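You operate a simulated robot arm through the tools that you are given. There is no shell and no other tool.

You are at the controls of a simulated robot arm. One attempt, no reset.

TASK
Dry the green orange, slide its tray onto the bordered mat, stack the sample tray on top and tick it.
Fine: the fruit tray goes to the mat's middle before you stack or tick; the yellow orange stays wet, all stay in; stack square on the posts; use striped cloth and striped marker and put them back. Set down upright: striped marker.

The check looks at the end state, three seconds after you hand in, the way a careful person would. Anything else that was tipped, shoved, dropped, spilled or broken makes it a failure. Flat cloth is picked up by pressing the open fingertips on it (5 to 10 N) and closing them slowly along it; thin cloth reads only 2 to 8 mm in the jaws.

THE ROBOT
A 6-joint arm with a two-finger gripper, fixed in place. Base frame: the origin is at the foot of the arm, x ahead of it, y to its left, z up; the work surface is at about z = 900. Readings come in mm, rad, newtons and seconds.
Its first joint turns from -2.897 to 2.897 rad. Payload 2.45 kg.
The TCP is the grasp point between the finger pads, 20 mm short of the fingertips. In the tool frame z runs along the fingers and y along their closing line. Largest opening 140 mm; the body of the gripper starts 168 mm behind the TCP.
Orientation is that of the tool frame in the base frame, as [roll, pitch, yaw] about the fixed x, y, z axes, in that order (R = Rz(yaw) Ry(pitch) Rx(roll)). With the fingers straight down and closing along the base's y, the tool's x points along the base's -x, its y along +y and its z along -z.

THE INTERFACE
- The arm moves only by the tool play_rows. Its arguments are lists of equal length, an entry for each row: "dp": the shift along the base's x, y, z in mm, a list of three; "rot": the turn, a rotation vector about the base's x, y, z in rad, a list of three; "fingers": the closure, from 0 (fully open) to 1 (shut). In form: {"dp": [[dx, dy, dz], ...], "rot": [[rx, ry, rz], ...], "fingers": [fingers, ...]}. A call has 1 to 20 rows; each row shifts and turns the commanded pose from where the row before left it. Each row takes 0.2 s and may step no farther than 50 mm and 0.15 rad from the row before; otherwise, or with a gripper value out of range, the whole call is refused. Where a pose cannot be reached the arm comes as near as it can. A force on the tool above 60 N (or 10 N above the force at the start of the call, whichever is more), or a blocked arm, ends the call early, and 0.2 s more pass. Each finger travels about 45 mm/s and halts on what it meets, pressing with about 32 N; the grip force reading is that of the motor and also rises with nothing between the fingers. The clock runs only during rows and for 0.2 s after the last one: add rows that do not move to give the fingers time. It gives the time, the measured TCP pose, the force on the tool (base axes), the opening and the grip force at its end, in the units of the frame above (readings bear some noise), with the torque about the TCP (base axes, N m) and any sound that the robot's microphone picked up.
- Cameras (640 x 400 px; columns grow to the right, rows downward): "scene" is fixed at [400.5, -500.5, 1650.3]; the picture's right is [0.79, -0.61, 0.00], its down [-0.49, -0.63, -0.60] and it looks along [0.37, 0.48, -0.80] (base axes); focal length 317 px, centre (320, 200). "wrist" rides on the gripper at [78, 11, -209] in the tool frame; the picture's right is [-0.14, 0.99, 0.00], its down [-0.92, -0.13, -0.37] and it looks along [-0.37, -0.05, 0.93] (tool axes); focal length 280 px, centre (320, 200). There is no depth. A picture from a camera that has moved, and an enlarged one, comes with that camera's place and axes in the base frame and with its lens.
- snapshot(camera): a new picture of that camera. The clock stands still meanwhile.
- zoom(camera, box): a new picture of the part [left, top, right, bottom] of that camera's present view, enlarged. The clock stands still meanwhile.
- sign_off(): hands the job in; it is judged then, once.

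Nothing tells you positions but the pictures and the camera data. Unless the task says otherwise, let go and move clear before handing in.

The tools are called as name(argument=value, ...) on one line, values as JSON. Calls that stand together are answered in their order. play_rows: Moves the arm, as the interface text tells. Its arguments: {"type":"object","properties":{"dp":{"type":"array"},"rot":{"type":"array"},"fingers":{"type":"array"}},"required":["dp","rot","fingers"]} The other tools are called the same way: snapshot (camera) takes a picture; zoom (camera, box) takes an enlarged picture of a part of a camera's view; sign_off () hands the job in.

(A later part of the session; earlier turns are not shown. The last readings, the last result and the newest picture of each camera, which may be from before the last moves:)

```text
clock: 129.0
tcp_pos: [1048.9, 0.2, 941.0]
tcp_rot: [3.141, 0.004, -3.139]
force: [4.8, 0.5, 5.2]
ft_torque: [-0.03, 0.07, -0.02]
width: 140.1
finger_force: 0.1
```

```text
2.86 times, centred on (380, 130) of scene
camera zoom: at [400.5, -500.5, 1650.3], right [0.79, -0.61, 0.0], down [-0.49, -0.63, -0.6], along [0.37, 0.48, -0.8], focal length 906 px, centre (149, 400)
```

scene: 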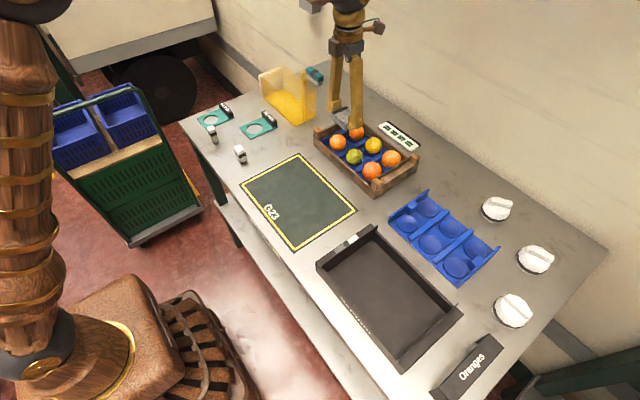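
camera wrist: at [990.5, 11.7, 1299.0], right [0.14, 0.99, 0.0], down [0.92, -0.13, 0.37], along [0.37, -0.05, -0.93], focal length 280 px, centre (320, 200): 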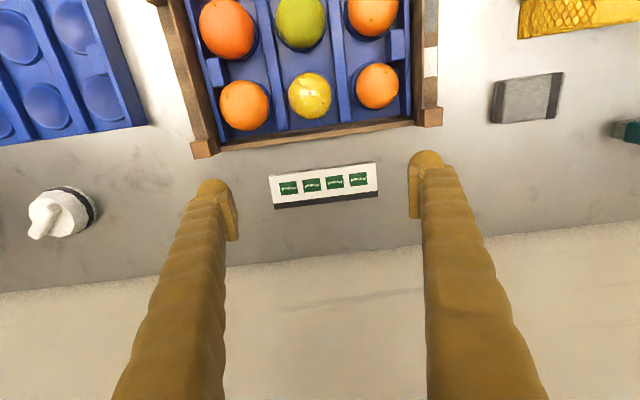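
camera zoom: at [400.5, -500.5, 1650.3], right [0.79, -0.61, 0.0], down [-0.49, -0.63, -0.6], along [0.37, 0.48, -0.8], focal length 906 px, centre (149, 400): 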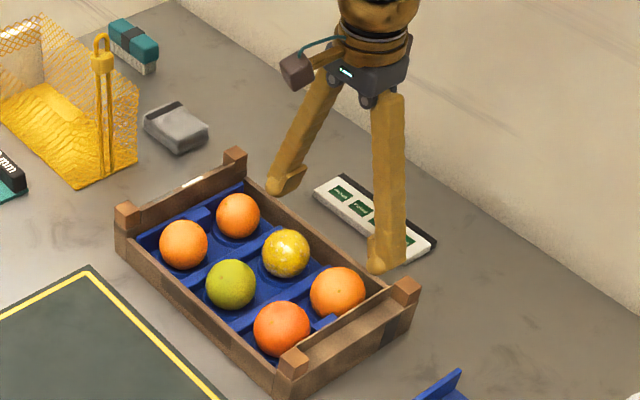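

The crate slides smoothly with about 5 N. I'll continue in steps.

play_rows(dp=[[-6, 0, 0], [-8, 0, 0], [-8, 0, 0], [-8, 0, 0], [-8, 0, 0], [-8, 0, 0], [-8, 0, 0], [-8, 0, 0], [-8, 0, 0], [-8, 0, 0], [-8, 0, 0], [-6, 0, 0], [-3, 0, 0]], rot=[[0, 0, 0], [0, 0, 0], [0, 0, 0], [0, 0, 0], [0, 0, 0], [0, 0, 0], [0, 0, 0], [0, 0, 0], [0, 0, 0], [0, 0, 0], [0, 0, 0], [0, 0, 0], [0, 0, 0]], fingers=[0, 0, 0, 0, 0, 0, 0, 0, 0, 0, 0, 0, 0])

zoom(camera="scene", box=[230, 80, 440, 260])

```text
clock: 131.8
tcp_pos: [954.3, 0.9, 943.2]
tcp_rot: [3.141, 0.004, -3.139]
force: [3.0, 0.4, 3.8]
ft_torque: [-0.02, 0.03, 0.03]
width: 139.8
finger_force: 0.1
```

```text
2.22 times, centred on (335, 170) of scene
camera zoom: at [400.5, -500.5, 1650.3], right [0.79, -0.61, 0.0], down [-0.49, -0.63, -0.6], along [0.37, 0.48, -0.8], focal length 705 px, centre (287, 267)
```

zoom: 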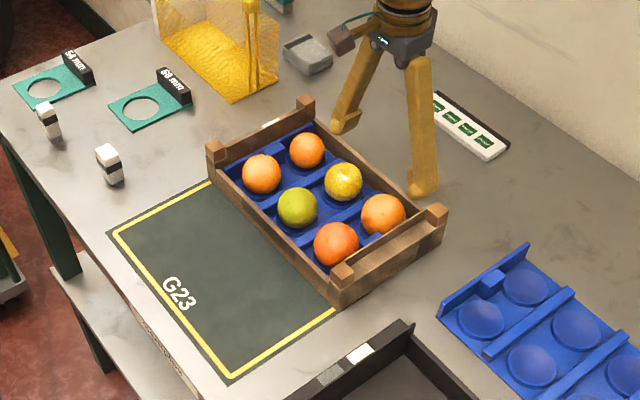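

play_rows(dp=[[-4, 0, 0], [-8, 0, 0], [-8, 0, 0], [-8, 0, 0], [-8, 0, 0], [-8, 0, 0], [-8, 0, 0], [-8, 0, 0], [-8, 0, 0], [-8, 0, 0], [-8, 0, 0], [-8, 0, 0], [-8, 0, 0], [-8, 0, 0], [-8, 0, 0], [-5, 0, 0], [-3, 0, 0]], rot=[[0, 0, 0], [0, 0, 0], [0, 0, 0], [0, 0, 0], [0, 0, 0], [0, 0, 0], [0, 0, 0], [0, 0, 0], [0, 0, 0], [0, 0, 0], [0, 0, 0], [0, 0, 0], [0, 0, 0], [0, 0, 0], [0, 0, 0], [0, 0, 0], [0, 0, 0]], fingers=[0, 0, 0, 0, 0, 0, 0, 0, 0, 0, 0, 0, 0, 0, 0, 0, 0])

snapshot(camera="wrist")

zoom(camera="scene", box=[210, 110, 420, 290])

```text
clock: 135.4
tcp_pos: [830.0, 1.1, 942.0]
tcp_rot: [3.14, 0.002, -3.139]
force: [2.5, 0.4, 2.7]
ft_torque: [0.0, 0.06, 0.01]
width: 140.0
finger_force: 0.0
```

```text
taken
camera wrist: at [749.9, 9.8, 1149.4], right [0.14, 0.99, 0.0], down [0.92, -0.13, 0.37], along [0.37, -0.05, -0.93], focal length 280 px, centre (320, 200)
```

wrist: 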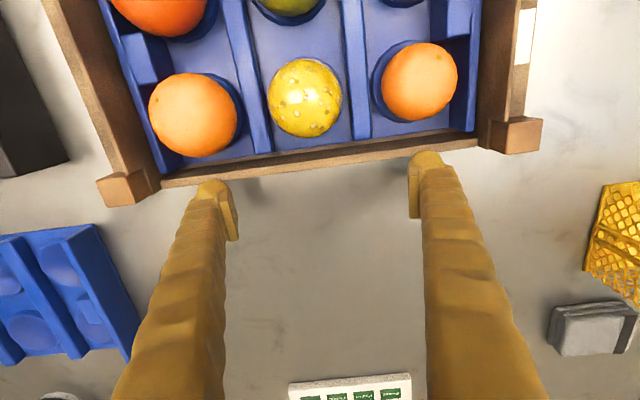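

```text
2.22 times, centred on (315, 200) of scene
camera zoom: at [400.5, -500.5, 1650.3], right [0.79, -0.61, 0.0], down [-0.49, -0.63, -0.6], along [0.37, 0.48, -0.8], focal length 705 px, centre (331, 200)
```

zoom: 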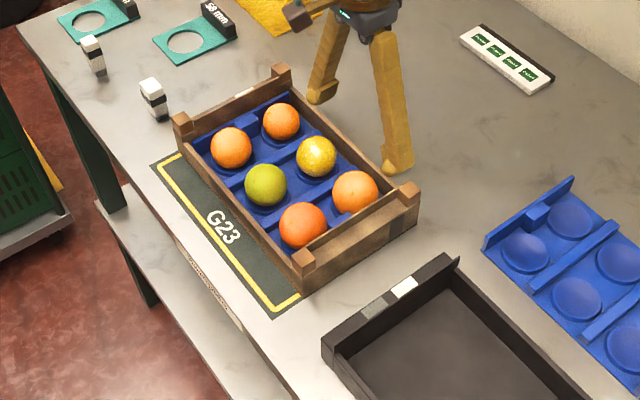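

Nearly there, about 25 mm to go. I'll push 18 mm more, then measure against the mat border.

play_rows(dp=[[-3, 0, 0], [-5, 0, 0], [-5, 0, 0], [-3, 0, 0], [-2, 0, 0], [0, 0, 0]], rot=[[0, 0, 0], [0, 0, 0], [0, 0, 0], [0, 0, 0], [0, 0, 0], [0, 0, 0]], fingers=[0, 0, 0, 0, 0, 0])

zoom(camera="scene", box=[220, 120, 400, 270])

snapshot(camera="wrist")

```text
clock: 136.8
tcp_pos: [812.4, 1.3, 941.1]
tcp_rot: [3.141, 0.004, -3.14]
force: [3.6, -0.3, 0.8]
ft_torque: [-0.06, 0.02, -0.02]
width: 139.8
finger_force: 0.1
```

```text
2.67 times, centred on (310, 195) of scene
camera zoom: at [400.5, -500.5, 1650.3], right [0.79, -0.61, 0.0], down [-0.49, -0.63, -0.6], along [0.37, 0.48, -0.8], focal length 846 px, centre (347, 213)
```

zoom: 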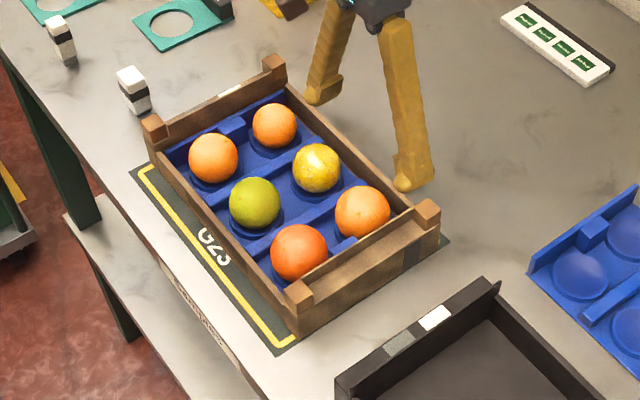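

```text
taken
camera wrist: at [732.2, 10.1, 1149.2], right [0.14, 0.99, 0.0], down [0.92, -0.13, 0.37], along [0.37, -0.05, -0.93], focal length 280 px, centre (320, 200)
```

wrist: 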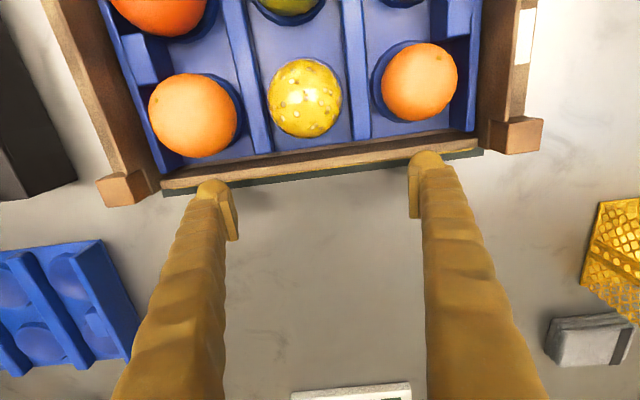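

I'll back away, rise and check the crate's placement on the mat from above.

play_rows(dp=[[8, 0, 0], [8, 0, 10], [0, 0, 40], [0, 0, 45], [0, 0, 45], [-20, 0, 40], [-45, 0, 40], [-45, 0, 30], [-45, 0, 10], [-45, 0, 0], [-20, 0, 0], [0, 0, 0]], rot=[[0, 0, 0], [0, 0, 0], [0, 0, 0], [0, 0, 0], [0, 0, 0], [0, 0, 0], [0, 0, 0], [0, 0, 0], [0, 0, 0], [0, 0, 0], [0, 0, 0], [0, 0, 0]], fingers=[0, 0, 0, 0, 0, 0, 0, 0, 0, 0, 0, 0])

snapshot(camera="wrist")

zoom(camera="wrist", box=[210, 110, 430, 300])

```text
refused: row 7 steps farther than a row can; nothing moved
```

```text
taken
camera wrist: at [732.2, 10.1, 1149.2], right [0.14, 0.99, 0.0], down [0.92, -0.13, 0.37], along [0.37, -0.05, -0.93], focal length 280 px, centre (320, 200)
```

wrist: 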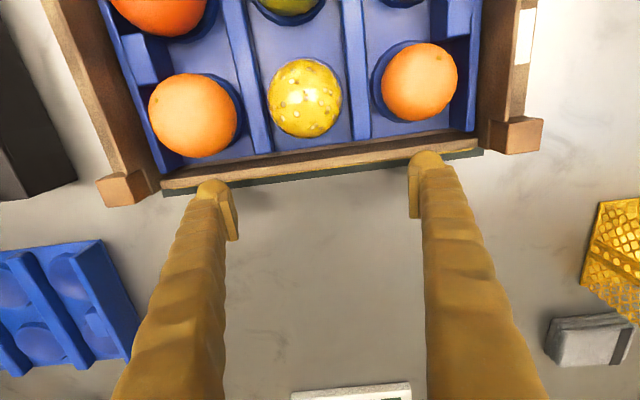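

```text
2.11 times, centred on (320, 205) of wrist
camera zoom: at [732.2, 10.1, 1149.2], right [0.14, 0.99, 0.0], down [0.92, -0.13, 0.37], along [0.37, -0.05, -0.93], focal length 590 px, centre (320, 190)
```

zoom: 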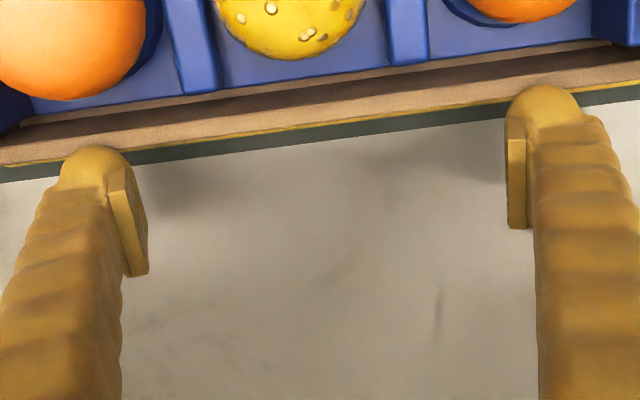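

That call was refused because one row was too long a step. I'll repeat it with shorter rows.

play_rows(dp=[[8, 0, 0], [8, 0, 10], [0, 0, 40], [0, 0, 45], [0, 0, 45], [-20, 0, 40], [-30, 0, 35], [-35, 0, 30], [-40, 0, 15], [-40, 0, 0], [-40, 0, 0], [-15, 0, 0], [0, 0, 0]], rot=[[0, 0, 0], [0, 0, 0], [0, 0, 0], [0, 0, 0], [0, 0, 0], [0, 0, 0], [0, 0, 0], [0, 0, 0], [0, 0, 0], [0, 0, 0], [0, 0, 0], [0, 0, 0], [0, 0, 0]], fingers=[0, 0, 0, 0, 0, 0, 0, 0, 0, 0, 0, 0, 0])

snapshot(camera="wrist")

zoom(camera="wrist", box=[210, 90, 430, 280])

```text
clock: 139.6
tcp_pos: [607.1, -0.9, 1202.0]
tcp_rot: [3.141, 0.003, -3.139]
force: [-0.2, -0.1, 0.4]
ft_torque: [-0.01, -0.04, 0.0]
width: 140.0
finger_force: 0.2
```

```text
taken
camera wrist: at [526.8, 9.2, 1409.9], right [0.14, 0.99, 0.0], down [0.92, -0.13, 0.37], along [0.37, -0.05, -0.93], focal length 280 px, centre (320, 200)
```

wrist: 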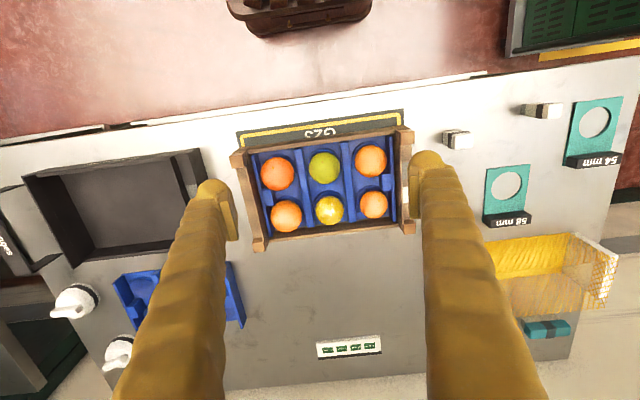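

```text
2.11 times, centred on (320, 185) of wrist
camera zoom: at [526.8, 9.2, 1409.9], right [0.14, 0.99, 0.0], down [0.92, -0.13, 0.37], along [0.37, -0.05, -0.93], focal length 590 px, centre (320, 232)
```

zoom: 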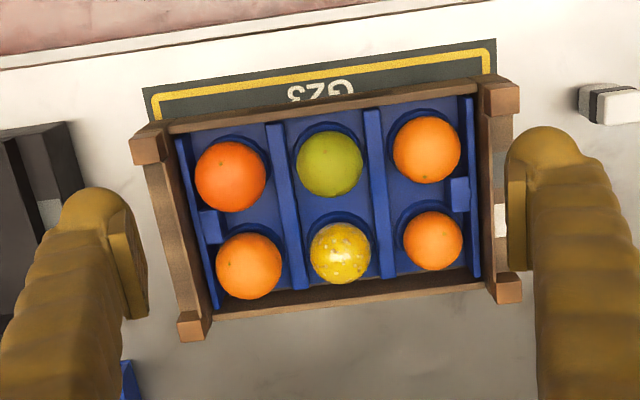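

The crate's centre measures (697.7,-2.2) against the mat's (696.3,-1.4), so it is centred within 2 mm. Next is the sample tray: I'll go above its near wall with the tool turned a quarter and measure it.

play_rows(dp=[[0, -33.6, 0], [0, -33.6, 0], [0, -33.6, 0], [0, -33.6, 0], [0, -33.6, 0], [0, -33.6, 0], [0, -33.6, 0], [0, -33.6, 0], [0, -33.6, 0], [0, -33.6, 0], [0, -33.6, 0], [0, 0, 0]], rot=[[0, 0, 0.1428], [0, 0, 0.1428], [0, 0, 0.1428], [0, 0, 0.1428], [0, 0, 0.1428], [0, 0, 0.1428], [0, 0, 0.1428], [0, 0, 0.1428], [0, 0, 0.1428], [0, 0, 0.1428], [0, 0, 0.1428], [0, 0, 0]], fingers=[0.1, 0.2, 0.3, 0.4, 0.5, 0.6, 0.6, 0.6, 0.6, 0.6, 0.6, 0.6])

snapshot(camera="wrist")

```text
clock: 142.2
tcp_pos: [607.8, -369.9, 1203.9]
tcp_rot: [3.141, 0.006, -1.567]
force: [0.0, 0.9, -0.1]
ft_torque: [0.01, -0.01, -0.02]
width: 56.3
finger_force: 0.0
```

```text
taken
camera wrist: at [596.8, -449.8, 1410.5], right [-0.99, 0.13, 0.0], down [0.12, 0.92, 0.37], along [0.05, 0.37, -0.93], focal length 280 px, centre (320, 200)
```

wrist: 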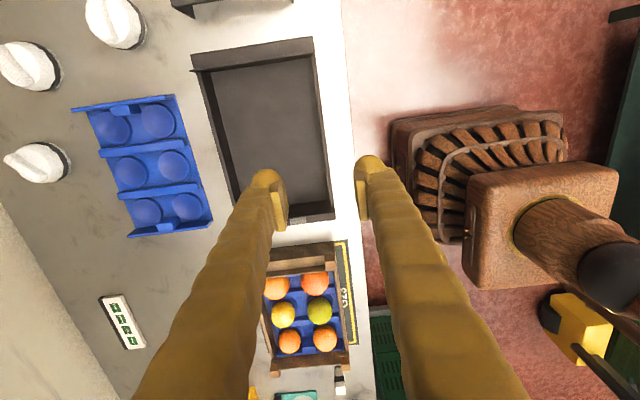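

zoom(camera="wrist", box=[180, 20, 360, 130])

zoom(camera="wrist", box=[210, 120, 380, 250])

```text
3.56 times, centred on (270, 75) of wrist
camera zoom: at [596.8, -449.8, 1410.5], right [-0.99, 0.13, 0.0], down [0.12, 0.92, 0.37], along [0.05, 0.37, -0.93], focal length 997 px, centre (498, 644)
```

zoom: 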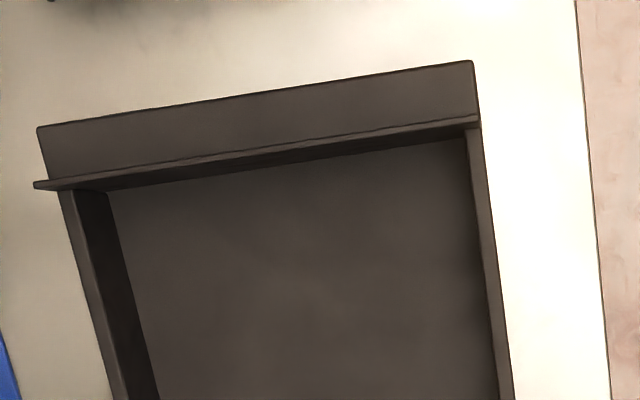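

```text
3.08 times, centred on (295, 185) of wrist
camera zoom: at [596.8, -449.8, 1410.5], right [-0.99, 0.13, 0.0], down [0.12, 0.92, 0.37], along [0.05, 0.37, -0.93], focal length 863 px, centre (397, 246)
```

zoom: 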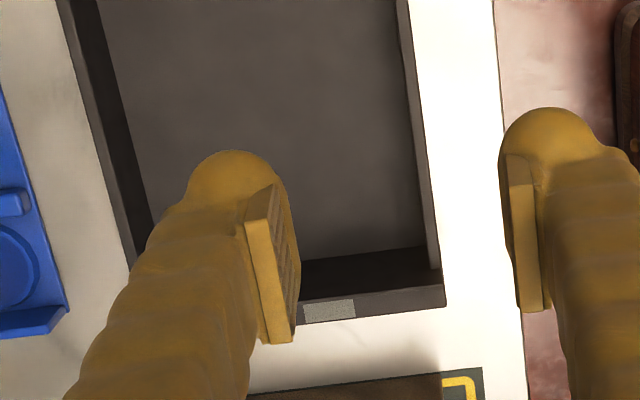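

zoom(camera="scene", box=[305, 245, 355, 295])

zoom(camera="scene", box=[300, 210, 480, 390])

```text
8.00 times, centred on (330, 270) of scene
camera zoom: at [400.5, -500.5, 1650.3], right [0.79, -0.61, 0.0], down [-0.49, -0.63, -0.6], along [0.37, 0.48, -0.8], focal length 2537 px, centre (240, -360)
```

zoom: 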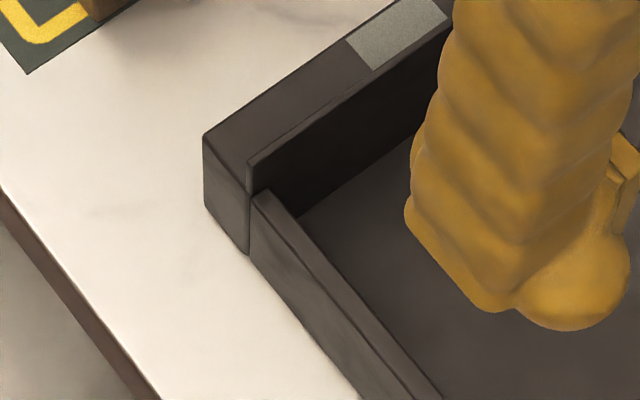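

```text
2.22 times, centred on (390, 300) of scene
camera zoom: at [400.5, -500.5, 1650.3], right [0.79, -0.61, 0.0], down [-0.49, -0.63, -0.6], along [0.37, 0.48, -0.8], focal length 705 px, centre (164, -22)
```

zoom: 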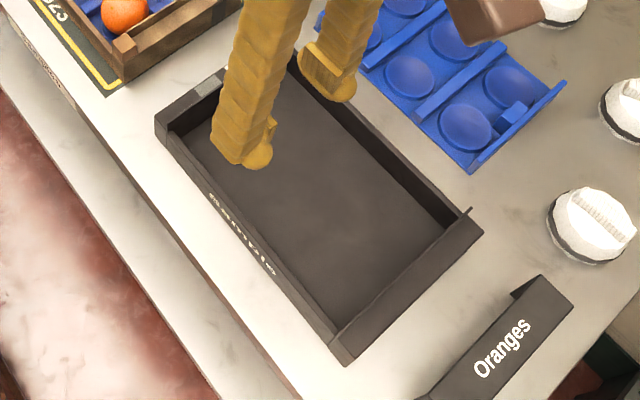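

The sample tray is about 182 x 293 mm and centred near (690.5,-369). Its long-wall top is at z≈944 and its end ledges at z≈949, the same footprint as the crate. I'll grip the middle of its near wall and first come down just above it.

play_rows(dp=[[-6.3, 1, -40], [0, 0, -40], [0, 0, -40], [0, 0, -40], [0, 0, -40], [0, 0, 0]], rot=[[-0.006, 0, -0.0035], [0, 0, 0], [0, 0, 0], [0, 0, 0], [0, 0, 0], [0, 0, 0]], fingers=[0.6, 0.6, 0.6, 0.6, 0.6, 0.6])

snapshot(camera="wrist")

zoom(camera="wrist", box=[220, 110, 420, 250])

```text
clock: 143.6
tcp_pos: [602.5, -368.2, 1001.9]
tcp_rot: [3.139, -0.002, -1.573]
force: [-0.5, -0.4, -0.3]
ft_torque: [0.01, 0.0, 0.0]
width: 56.0
finger_force: 0.0
```

```text
taken
camera wrist: at [590.4, -447.1, 1210.4], right [-0.99, 0.14, 0.0], down [0.13, 0.92, 0.37], along [0.05, 0.36, -0.93], focal length 280 px, centre (320, 200)
```

wrist: 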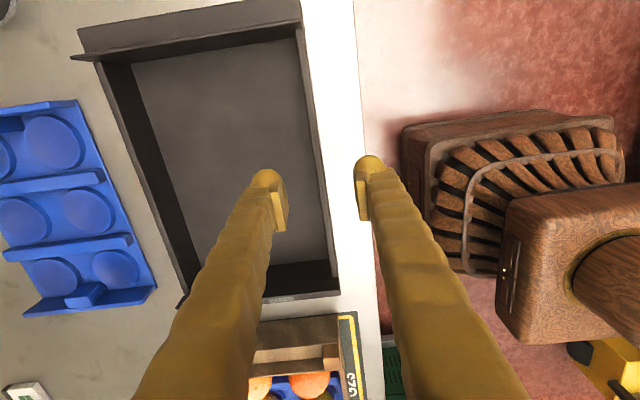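

```text
2.86 times, centred on (320, 180) of wrist
camera zoom: at [590.4, -447.1, 1210.4], right [-0.99, 0.14, 0.0], down [0.13, 0.92, 0.37], along [0.05, 0.36, -0.93], focal length 801 px, centre (320, 257)
```

zoom: 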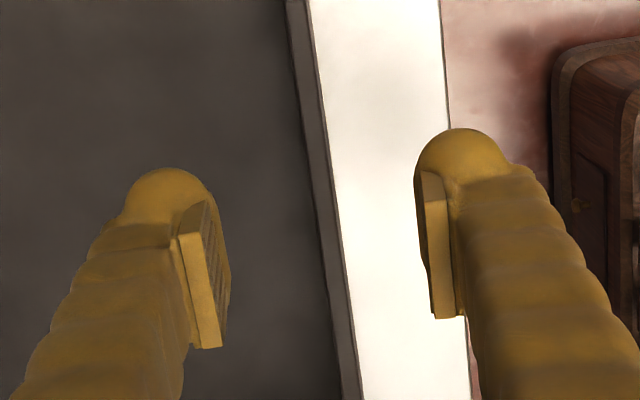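

The near wall lies between x 597 and 603, right between the pads. I'll centre, lower to grip depth and close.

play_rows(dp=[[-2, -0.5, -30], [0, 0, -28], [0, 0, -12], [0, 0, 0]], rot=[[0, 0, 0], [0, 0, 0], [0, 0, 0], [0, 0, 0]], fingers=[0.6, 0.6, 0.6, 0.6])

play_rows(dp=[[0, 0, 0], [0, 0, 0], [0, 0, 0], [0, 0, 0]], rot=[[0, 0, 0], [0, 0, 0], [0, 0, 0], [0, 0, 0]], fingers=[0.7, 0.8, 0.88, 0.92])

zoom(camera="wrist", box=[220, 110, 420, 250])

```text
clock: 144.6
tcp_pos: [599.6, -368.6, 931.5]
tcp_rot: [-3.141, -0.001, -1.573]
force: [-0.4, 0.6, 0.4]
ft_torque: [0.0, -0.01, 0.03]
width: 56.0
finger_force: 0.0
```

```text
clock: 145.6
tcp_pos: [599.4, -368.1, 931.9]
tcp_rot: [3.141, -0.002, -1.572]
force: [-0.4, -0.2, -0.2]
ft_torque: [0.0, 0.0, 0.02]
width: 11.3
finger_force: 0.2
```

```text
2.86 times, centred on (320, 180) of wrist
camera zoom: at [588.1, -447.7, 1140.2], right [-0.99, 0.14, 0.0], down [0.13, 0.92, 0.37], along [0.05, 0.36, -0.93], focal length 801 px, centre (320, 257)
```

zoom: 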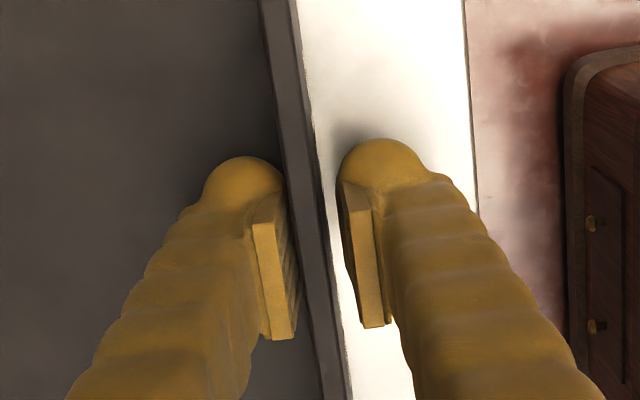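

play_rows(dp=[[2, 0, 0], [0, 0, 0], [0, 0, 0], [0, 0, 0]], rot=[[0, 0, 0], [0, 0, 0], [0, 0, 0], [0, 0, 0]], fingers=[0.92, 0.94, 0.96, 1.0])

zoom(camera="wrist", box=[220, 110, 420, 250])

```text
clock: 146.6
tcp_pos: [602.6, -369.0, 932.1]
tcp_rot: [-3.141, -0.003, -1.572]
force: [0.4, -0.7, 0.6]
ft_torque: [-0.02, -0.02, 0.03]
width: 6.5
finger_force: 31.9
```

```text
2.86 times, centred on (320, 180) of wrist
camera zoom: at [590.1, -447.7, 1140.2], right [-0.99, 0.14, 0.0], down [0.13, 0.92, 0.37], along [0.05, 0.36, -0.93], focal length 801 px, centre (320, 257)
```

zoom: 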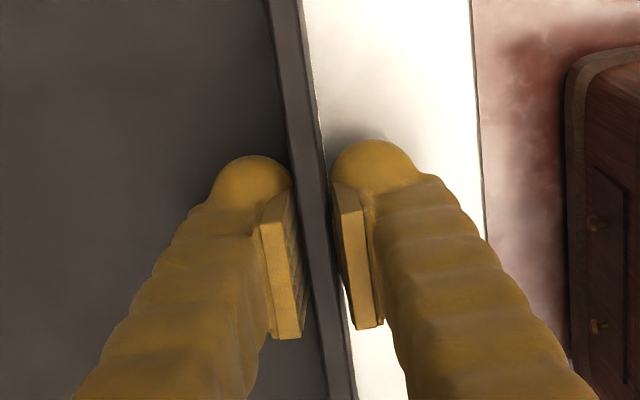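

The wall is gripped at 6.5 mm. I'll lift a few millimetres and see how heavy it is and whether it sags.

play_rows(dp=[[0, 0, 2], [0, 0, 3], [0, 0, 3], [0, 0, 0], [0, 0, 0]], rot=[[0, 0, 0], [0, 0, 0], [0, 0, 0], [0, 0, 0], [0, 0, 0]], fingers=[1, 1, 1, 1, 1])

zoom(camera="scene", box=[300, 210, 480, 390])

snapshot(camera="wrist")

```text
clock: 147.8
tcp_pos: [602.6, -368.9, 940.4]
tcp_rot: [-3.142, -0.002, -1.573]
force: [-1.0, -0.1, -1.8]
ft_torque: [0.02, 0.05, 0.04]
width: 6.2
finger_force: 31.6
```

```text
2.22 times, centred on (390, 300) of scene
camera zoom: at [400.5, -500.5, 1650.3], right [0.79, -0.61, 0.0], down [-0.49, -0.63, -0.6], along [0.37, 0.48, -0.8], focal length 705 px, centre (164, -22)
```

zoom: 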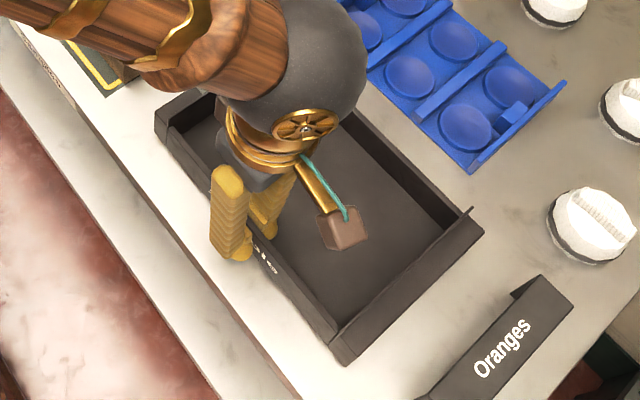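

```text
taken
camera wrist: at [589.9, -447.5, 1148.2], right [-0.99, 0.14, 0.0], down [0.13, 0.92, 0.37], along [0.05, 0.36, -0.93], focal length 280 px, centre (320, 200)
```

wrist: 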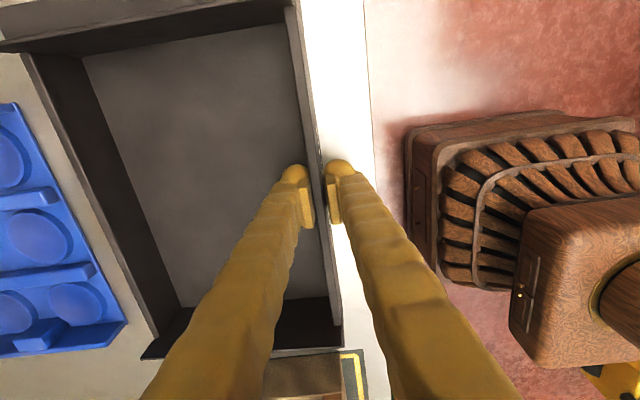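

play_rows(dp=[[0, 0, 5], [0, 0, 8], [0, 0, 8], [0, 0, 0], [0, 0, 0]], rot=[[0, 0, 0], [0, 0, 0], [0, 0, 0], [0, 0, 0], [0, 0, 0]], fingers=[1, 1, 1, 1, 1])

zoom(camera="scene", box=[300, 210, 480, 390])

snapshot(camera="wrist")

```text
clock: 149.0
tcp_pos: [603.4, -368.0, 960.2]
tcp_rot: [-3.141, -0.001, -1.571]
force: [-0.4, 0.0, -1.8]
ft_torque: [0.02, 0.11, 0.03]
width: 6.5
finger_force: 31.8
```

```text
2.22 times, centred on (390, 300) of scene
camera zoom: at [400.5, -500.5, 1650.3], right [0.79, -0.61, 0.0], down [-0.49, -0.63, -0.6], along [0.37, 0.48, -0.8], focal length 705 px, centre (164, -22)
```

zoom: 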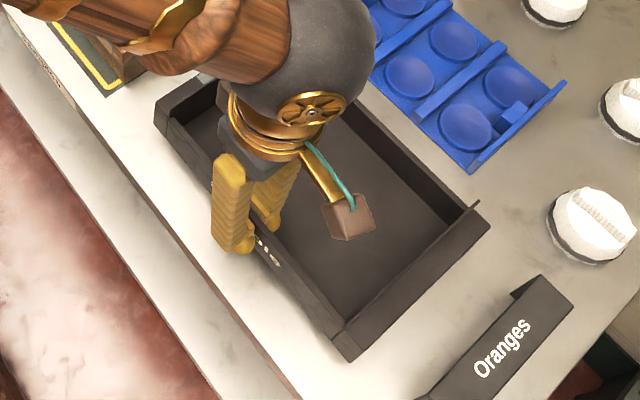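

```text
taken
camera wrist: at [590.2, -447.4, 1169.3], right [-0.99, 0.14, 0.0], down [0.13, 0.92, 0.37], along [0.05, 0.36, -0.93], focal length 280 px, centre (320, 200)
```

wrist: 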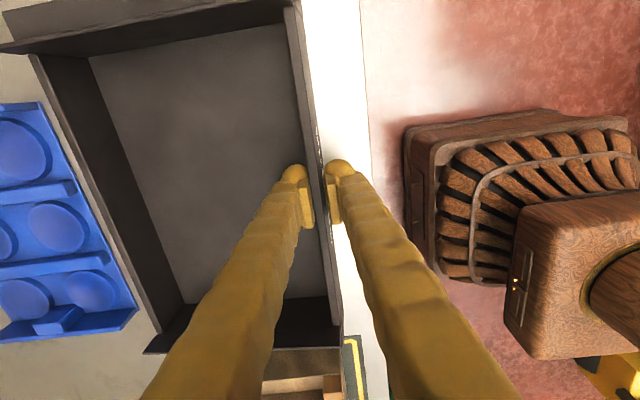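

play_rows(dp=[[0, 0, 10], [0, 0, 15], [0, 0, 15], [0, 0, 0], [0, 0, 0]], rot=[[0, 0, 0], [0, 0, 0], [0, 0, 0], [0, 0, 0], [0, 0, 0]], fingers=[1, 1, 1, 1, 1])

zoom(camera="scene", box=[290, 190, 490, 390])

snapshot(camera="wrist")

```text
clock: 150.2
tcp_pos: [601.9, -369.0, 1001.3]
tcp_rot: [-3.141, -0.001, -1.572]
force: [0.4, 0.2, -0.1]
ft_torque: [0.0, 0.11, 0.04]
width: 6.4
finger_force: 32.4
```

```text
2.00 times, centred on (390, 290) of scene
camera zoom: at [400.5, -500.5, 1650.3], right [0.79, -0.61, 0.0], down [-0.49, -0.63, -0.6], along [0.37, 0.48, -0.8], focal length 634 px, centre (180, 20)
```

zoom: 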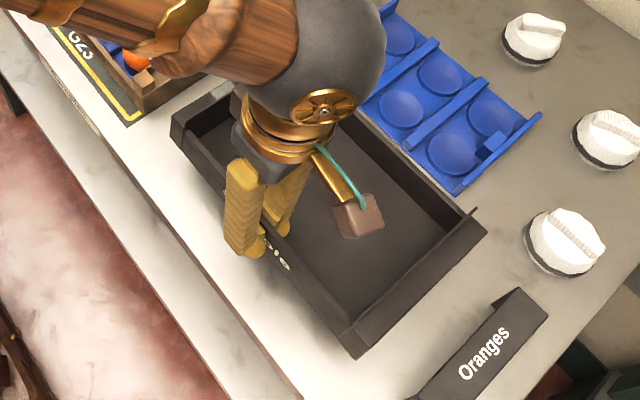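

```text
taken
camera wrist: at [590.1, -447.7, 1209.4], right [-0.99, 0.14, 0.0], down [0.13, 0.92, 0.37], along [0.05, 0.36, -0.93], focal length 280 px, centre (320, 200)
```

wrist: 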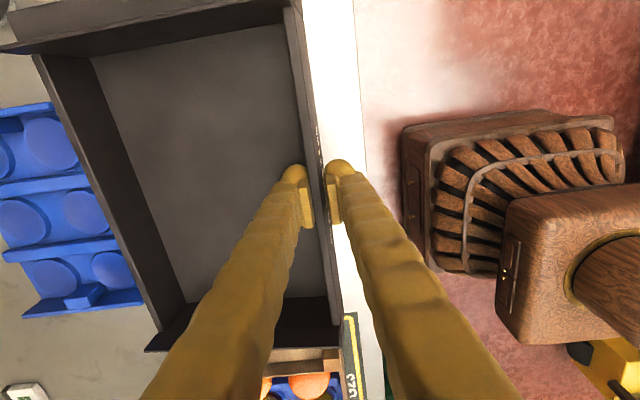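

The tray is up and light (under 0.2 kg), but it sags about 4° toward its far side. I'll raise it, tilt the tool slightly to level the tray, and check.

play_rows(dp=[[0, 0, 20], [0, 0, 20], [0, 0, 20], [0, 0, 0]], rot=[[0, -0.02, 0], [0, -0.03, 0], [0, -0.027, 0], [0, 0, 0]], fingers=[1, 1, 1, 1])

snapshot(camera="scene")

snapshot(camera="wrist")

```text
clock: 151.2
tcp_pos: [602.4, -367.9, 1062.1]
tcp_rot: [-3.062, -0.003, -1.575]
force: [-0.5, 0.0, -1.8]
ft_torque: [0.0, 0.12, 0.0]
width: 6.7
finger_force: 32.3
```

```text
taken
```

scene: 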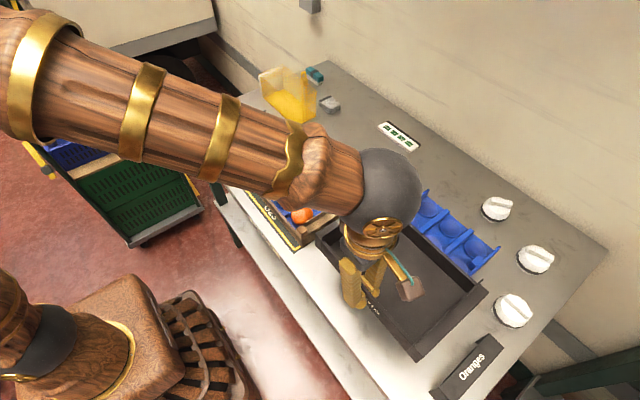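

```text
taken
camera wrist: at [574.3, -447.5, 1268.7], right [-0.99, 0.14, -0.08], down [0.1, 0.92, 0.38], along [0.12, 0.36, -0.92], focal length 280 px, centre (320, 200)
```

wrist: 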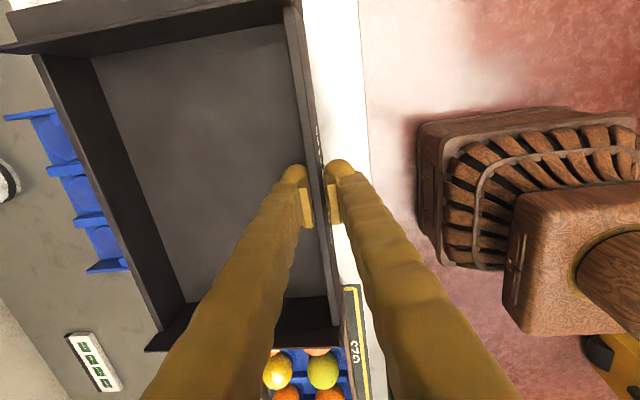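

zoom(camera="scene", box=[390, 260, 510, 370])

zoom(camera="wrist", box=[0, 0, 360, 220])

```text
3.64 times, centred on (450, 315) of scene
camera zoom: at [400.5, -500.5, 1650.3], right [0.79, -0.61, 0.0], down [-0.49, -0.63, -0.6], along [0.37, 0.48, -0.8], focal length 1153 px, centre (-153, -218)
```

zoom: 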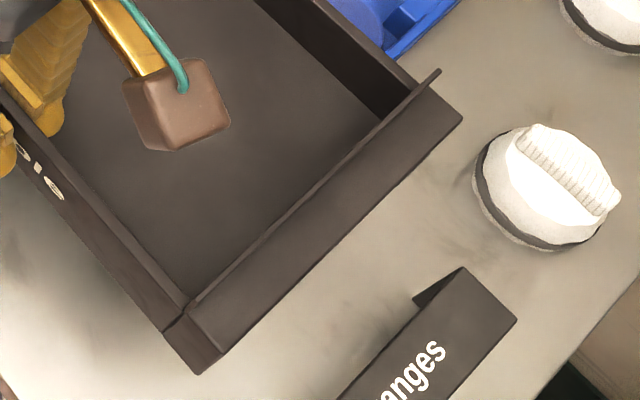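

```text
1.78 times, centred on (180, 110) of wrist
camera zoom: at [574.3, -447.5, 1268.7], right [-0.99, 0.14, -0.08], down [0.1, 0.92, 0.38], along [0.12, 0.36, -0.92], focal length 498 px, centre (569, 360)
```

zoom: 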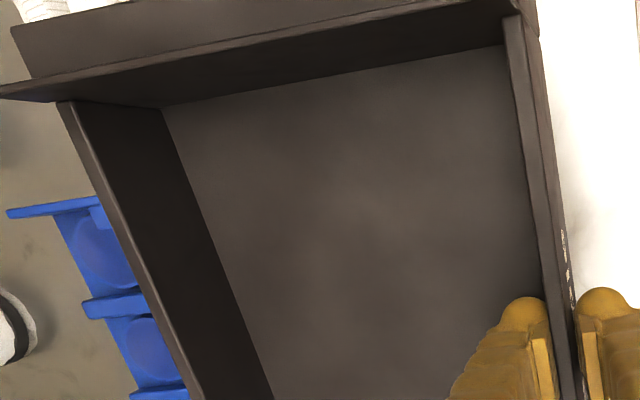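

play_rows(dp=[[0, 10, 0], [0.5, 20, 0], [0.5, 25, 0], [0.5, 25, 0], [0.5, 25, 0], [0.5, 25, 0], [0.5, 25, 0], [0.5, 25, 0], [0.5, 25, 0], [0.5, 25, 0], [0.5, 25, 0], [0.5, 25, 0], [0.5, 25, 0], [0.5, 25, 0], [0.5, 20, 0], [0.5, 10, 0], [0, 6, 0], [0, 0, 0]], rot=[[0, 0, 0], [0, 0, 0], [0, 0, 0], [0, 0, 0], [0, 0, 0], [0, 0, 0], [0, 0, 0], [0, 0, 0], [0, 0, 0], [0, 0, 0], [0, 0, 0], [0, 0, 0], [0, 0, 0], [0, 0, 0], [0, 0, 0], [0, 0, 0], [0, 0, 0], [0, 0, 0]], fingers=[1, 1, 1, 1, 1, 1, 1, 1, 1, 1, 1, 1, 1, 1, 1, 1, 1, 1])

snapshot(camera="scene")

snapshot(camera="wrist")

```text
clock: 155.0
tcp_pos: [608.6, -2.3, 1062.0]
tcp_rot: [-3.064, -0.001, -1.573]
force: [0.4, -0.2, -1.4]
ft_torque: [0.04, 0.13, 0.0]
width: 6.5
finger_force: 32.3
```

```text
taken
```

scene: 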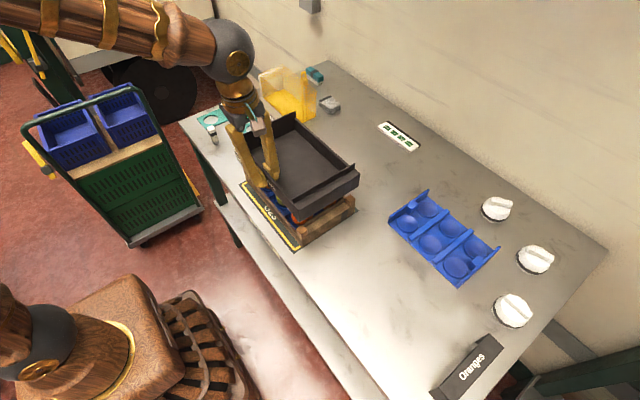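

```text
taken
camera wrist: at [581.7, -81.4, 1267.7], right [-0.99, 0.14, -0.08], down [0.1, 0.92, 0.38], along [0.12, 0.36, -0.92], focal length 280 px, centre (320, 200)
```

wrist: 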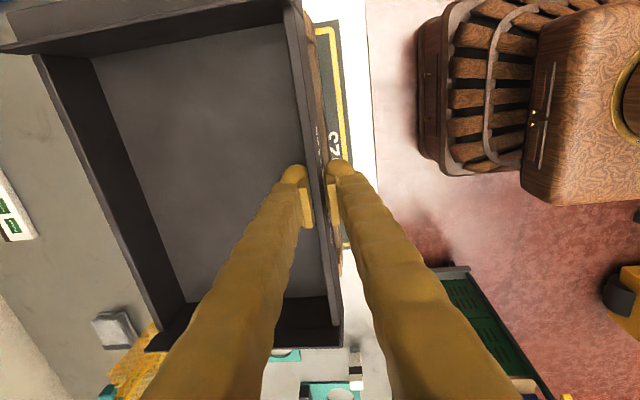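

zoom(camera="scene", box=[220, 90, 380, 260])

zoom(camera="scene", box=[270, 160, 370, 255])

```text
2.35 times, centred on (300, 175) of scene
camera zoom: at [400.5, -500.5, 1650.3], right [0.79, -0.61, 0.0], down [-0.49, -0.63, -0.6], along [0.37, 0.48, -0.8], focal length 746 px, centre (367, 259)
```

zoom: 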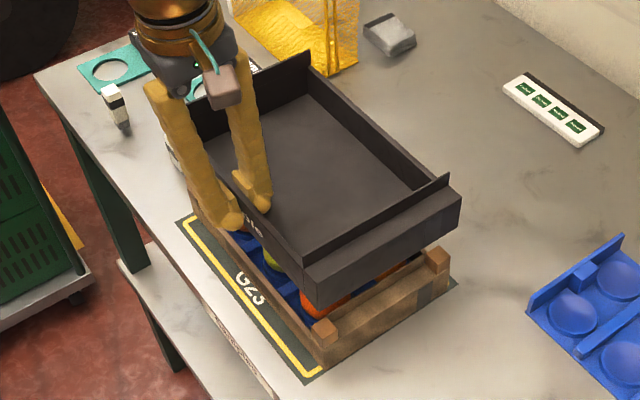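

```text
4.21 times, centred on (320, 208) of scene
camera zoom: at [400.5, -500.5, 1650.3], right [0.79, -0.61, 0.0], down [-0.49, -0.63, -0.6], along [0.37, 0.48, -0.8], focal length 1335 px, centre (320, 168)
```

zoom: 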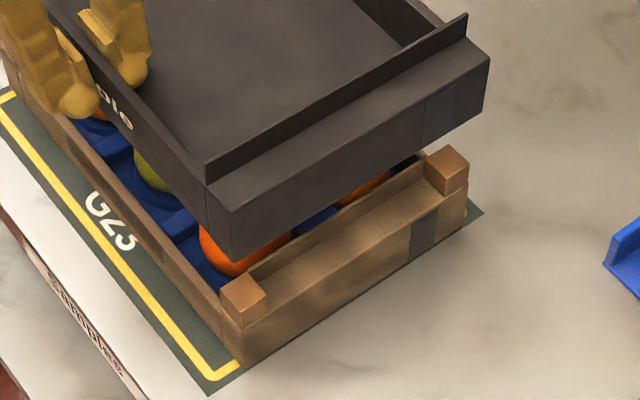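

zoom(camera="wrist", box=[220, 110, 420, 250])

zoom(camera="wrist", box=[240, 0, 400, 110])

zoom(camera="wrist", box=[120, 240, 400, 400])

```text
2.86 times, centred on (320, 180) of wrist
camera zoom: at [581.7, -81.4, 1267.7], right [-0.99, 0.14, -0.08], down [0.1, 0.92, 0.38], along [0.12, 0.36, -0.92], focal length 801 px, centre (320, 257)
```

zoom: 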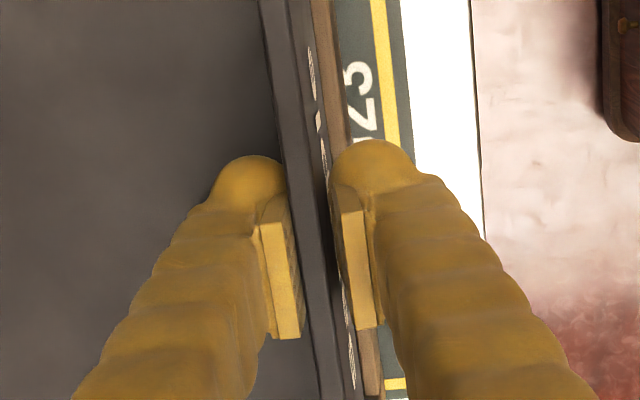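

```text
3.64 times, centred on (320, 55) of wrist
camera zoom: at [581.7, -81.4, 1267.7], right [-0.99, 0.14, -0.08], down [0.1, 0.92, 0.38], along [0.12, 0.36, -0.92], focal length 1020 px, centre (320, 727)
```

zoom: 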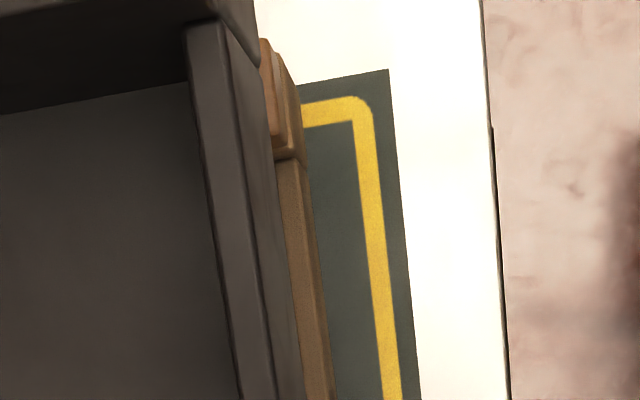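

```text
2.29 times, centred on (260, 320) of wrist
camera zoom: at [581.7, -81.4, 1267.7], right [-0.99, 0.14, -0.08], down [0.1, 0.92, 0.38], along [0.12, 0.36, -0.92], focal length 641 px, centre (457, -74)
```

zoom: 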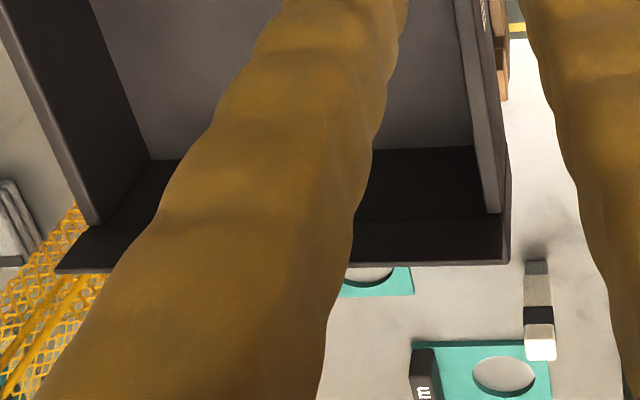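

The tray is above the crate and almost level. I'll add a touch of tilt and lower it to about 15 mm above the posts to check alignment.

play_rows(dp=[[1, 0.5, -10], [0.5, 0.5, -12], [0, 0, -12], [0, 0, -8], [0, 0, 0]], rot=[[0, -0.01, 0.001], [0, -0.01, 0.001], [0, 0, 0], [0, 0, 0], [0, 0, 0]], fingers=[1, 1, 1, 1, 1])

zoom(camera="scene", box=[270, 160, 370, 255])

zoom(camera="wrist", box=[240, 0, 400, 110])

zoom(camera="scene", box=[220, 90, 380, 260])

```text
clock: 156.2
tcp_pos: [611.3, -2.0, 1019.1]
tcp_rot: [-3.044, -0.001, -1.571]
force: [0.4, 0.1, -1.9]
ft_torque: [0.01, 0.1, -0.01]
width: 6.6
finger_force: 31.8
```

```text
4.21 times, centred on (320, 208) of scene
camera zoom: at [400.5, -500.5, 1650.3], right [0.79, -0.61, 0.0], down [-0.49, -0.63, -0.6], along [0.37, 0.48, -0.8], focal length 1335 px, centre (320, 168)
```

zoom: 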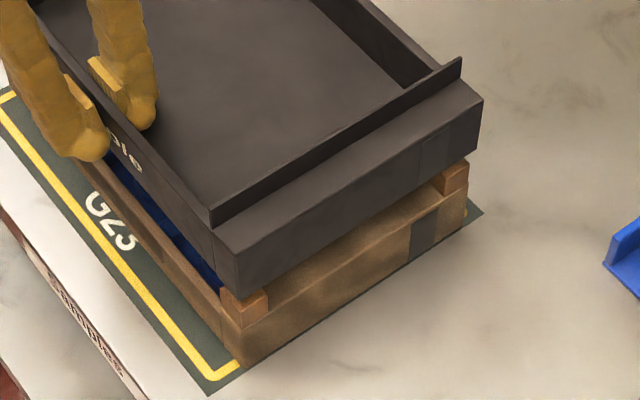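

```text
3.64 times, centred on (320, 55) of wrist
camera zoom: at [578.7, -80.7, 1224.9], right [-0.99, 0.14, -0.1], down [0.09, 0.92, 0.38], along [0.14, 0.36, -0.92], focal length 1020 px, centre (320, 727)
```

zoom: 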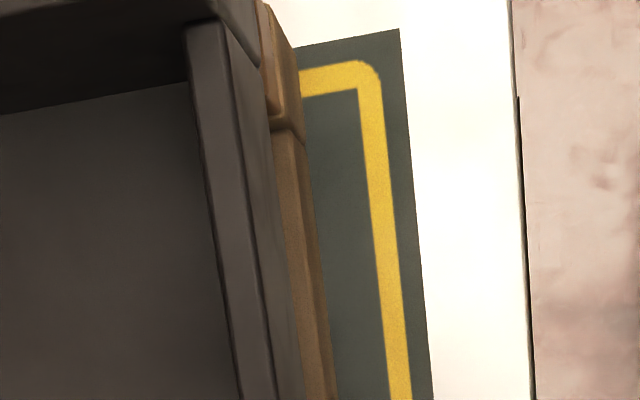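

```text
2.35 times, centred on (300, 175) of scene
camera zoom: at [400.5, -500.5, 1650.3], right [0.79, -0.61, 0.0], down [-0.49, -0.63, -0.6], along [0.37, 0.48, -0.8], focal length 746 px, centre (367, 259)
```

zoom: 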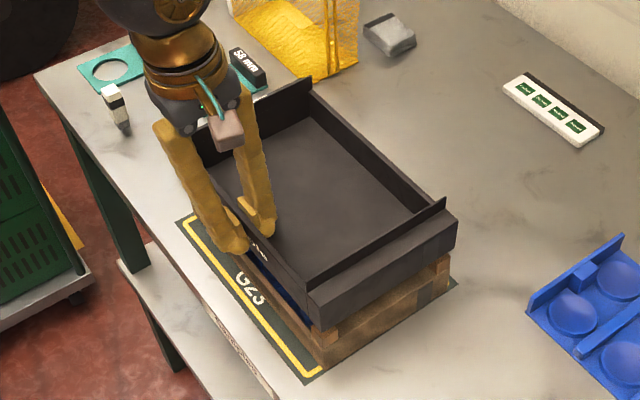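

zoom(camera="scene", box=[300, 190, 340, 240])

zoom(camera="scene", box=[340, 165, 375, 215])

```text
8.00 times, centred on (320, 215) of scene
camera zoom: at [400.5, -500.5, 1650.3], right [0.79, -0.61, 0.0], down [-0.49, -0.63, -0.6], along [0.37, 0.48, -0.8], focal length 2537 px, centre (320, 80)
```

zoom: 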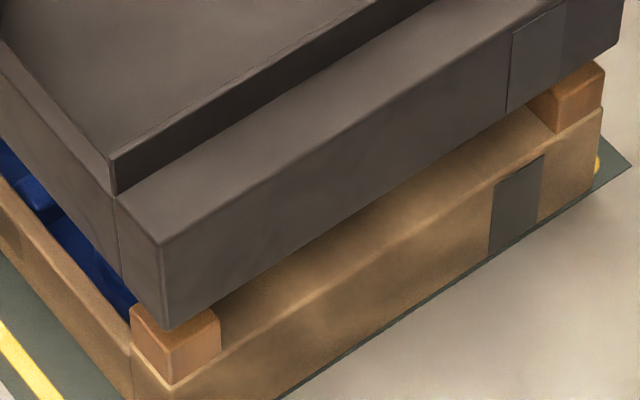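

```text
8.00 times, centred on (358, 190) of scene
camera zoom: at [400.5, -500.5, 1650.3], right [0.79, -0.61, 0.0], down [-0.49, -0.63, -0.6], along [0.37, 0.48, -0.8], focal length 2537 px, centre (20, 280)
```

zoom: 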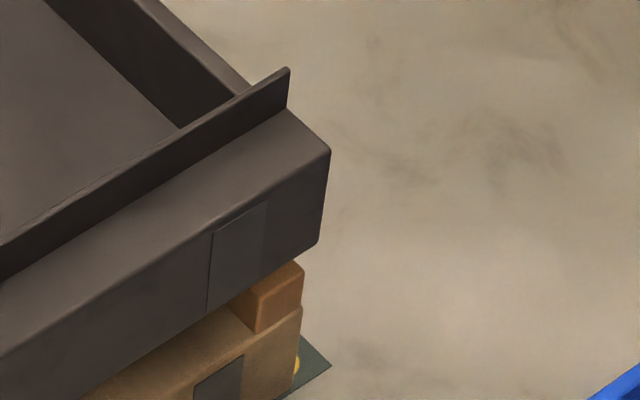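

The high-zoom shows the tray nearly level and nearly over the posts. I'll lower another 12 mm so the edges can be compared directly.

play_rows(dp=[[0, 0, -5], [0, 0, -4], [0, 0, -3], [0, 0, 0]], rot=[[0, 0, 0], [0, 0, 0], [0, 0, 0], [0, 0, 0]], fingers=[1, 1, 1, 1])

zoom(camera="scene", box=[290, 205, 330, 245])

zoom(camera="scene", box=[340, 175, 375, 215])

zoom(camera="wrist", box=[240, 0, 400, 110])

```text
clock: 157.2
tcp_pos: [611.0, -1.6, 1006.9]
tcp_rot: [-3.042, -0.001, -1.571]
force: [-0.9, -0.5, -1.2]
ft_torque: [-0.02, 0.11, -0.01]
width: 6.2
finger_force: 31.5
```

```text
10.00 times, centred on (310, 225) of scene
camera zoom: at [400.5, -500.5, 1650.3], right [0.79, -0.61, 0.0], down [-0.49, -0.63, -0.6], along [0.37, 0.48, -0.8], focal length 3171 px, centre (420, -50)
```

zoom: 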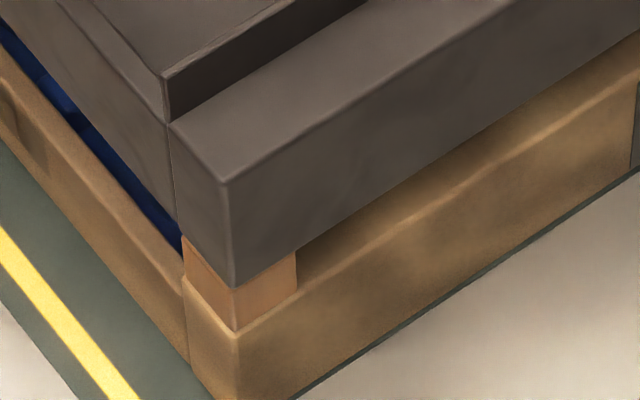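

```text
10.00 times, centred on (358, 195) of scene
camera zoom: at [400.5, -500.5, 1650.3], right [0.79, -0.61, 0.0], down [-0.49, -0.63, -0.6], along [0.37, 0.48, -0.8], focal length 3171 px, centre (-55, 250)
```

zoom: 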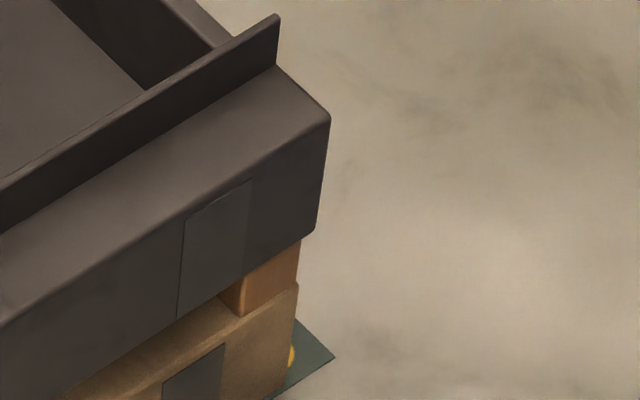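

```text
3.64 times, centred on (320, 55) of wrist
camera zoom: at [579.0, -80.9, 1213.2], right [-0.99, 0.14, -0.1], down [0.09, 0.92, 0.38], along [0.14, 0.36, -0.92], focal length 1020 px, centre (320, 727)
```

zoom: 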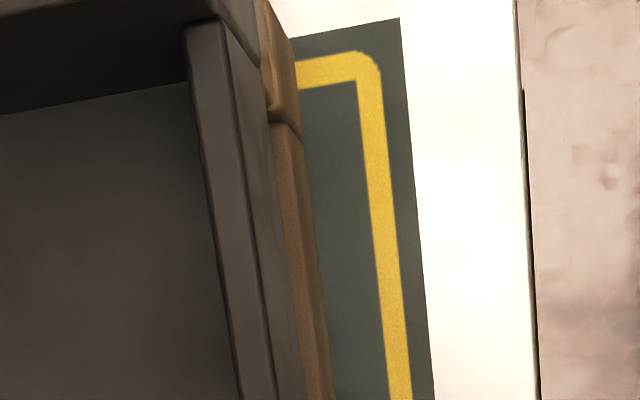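

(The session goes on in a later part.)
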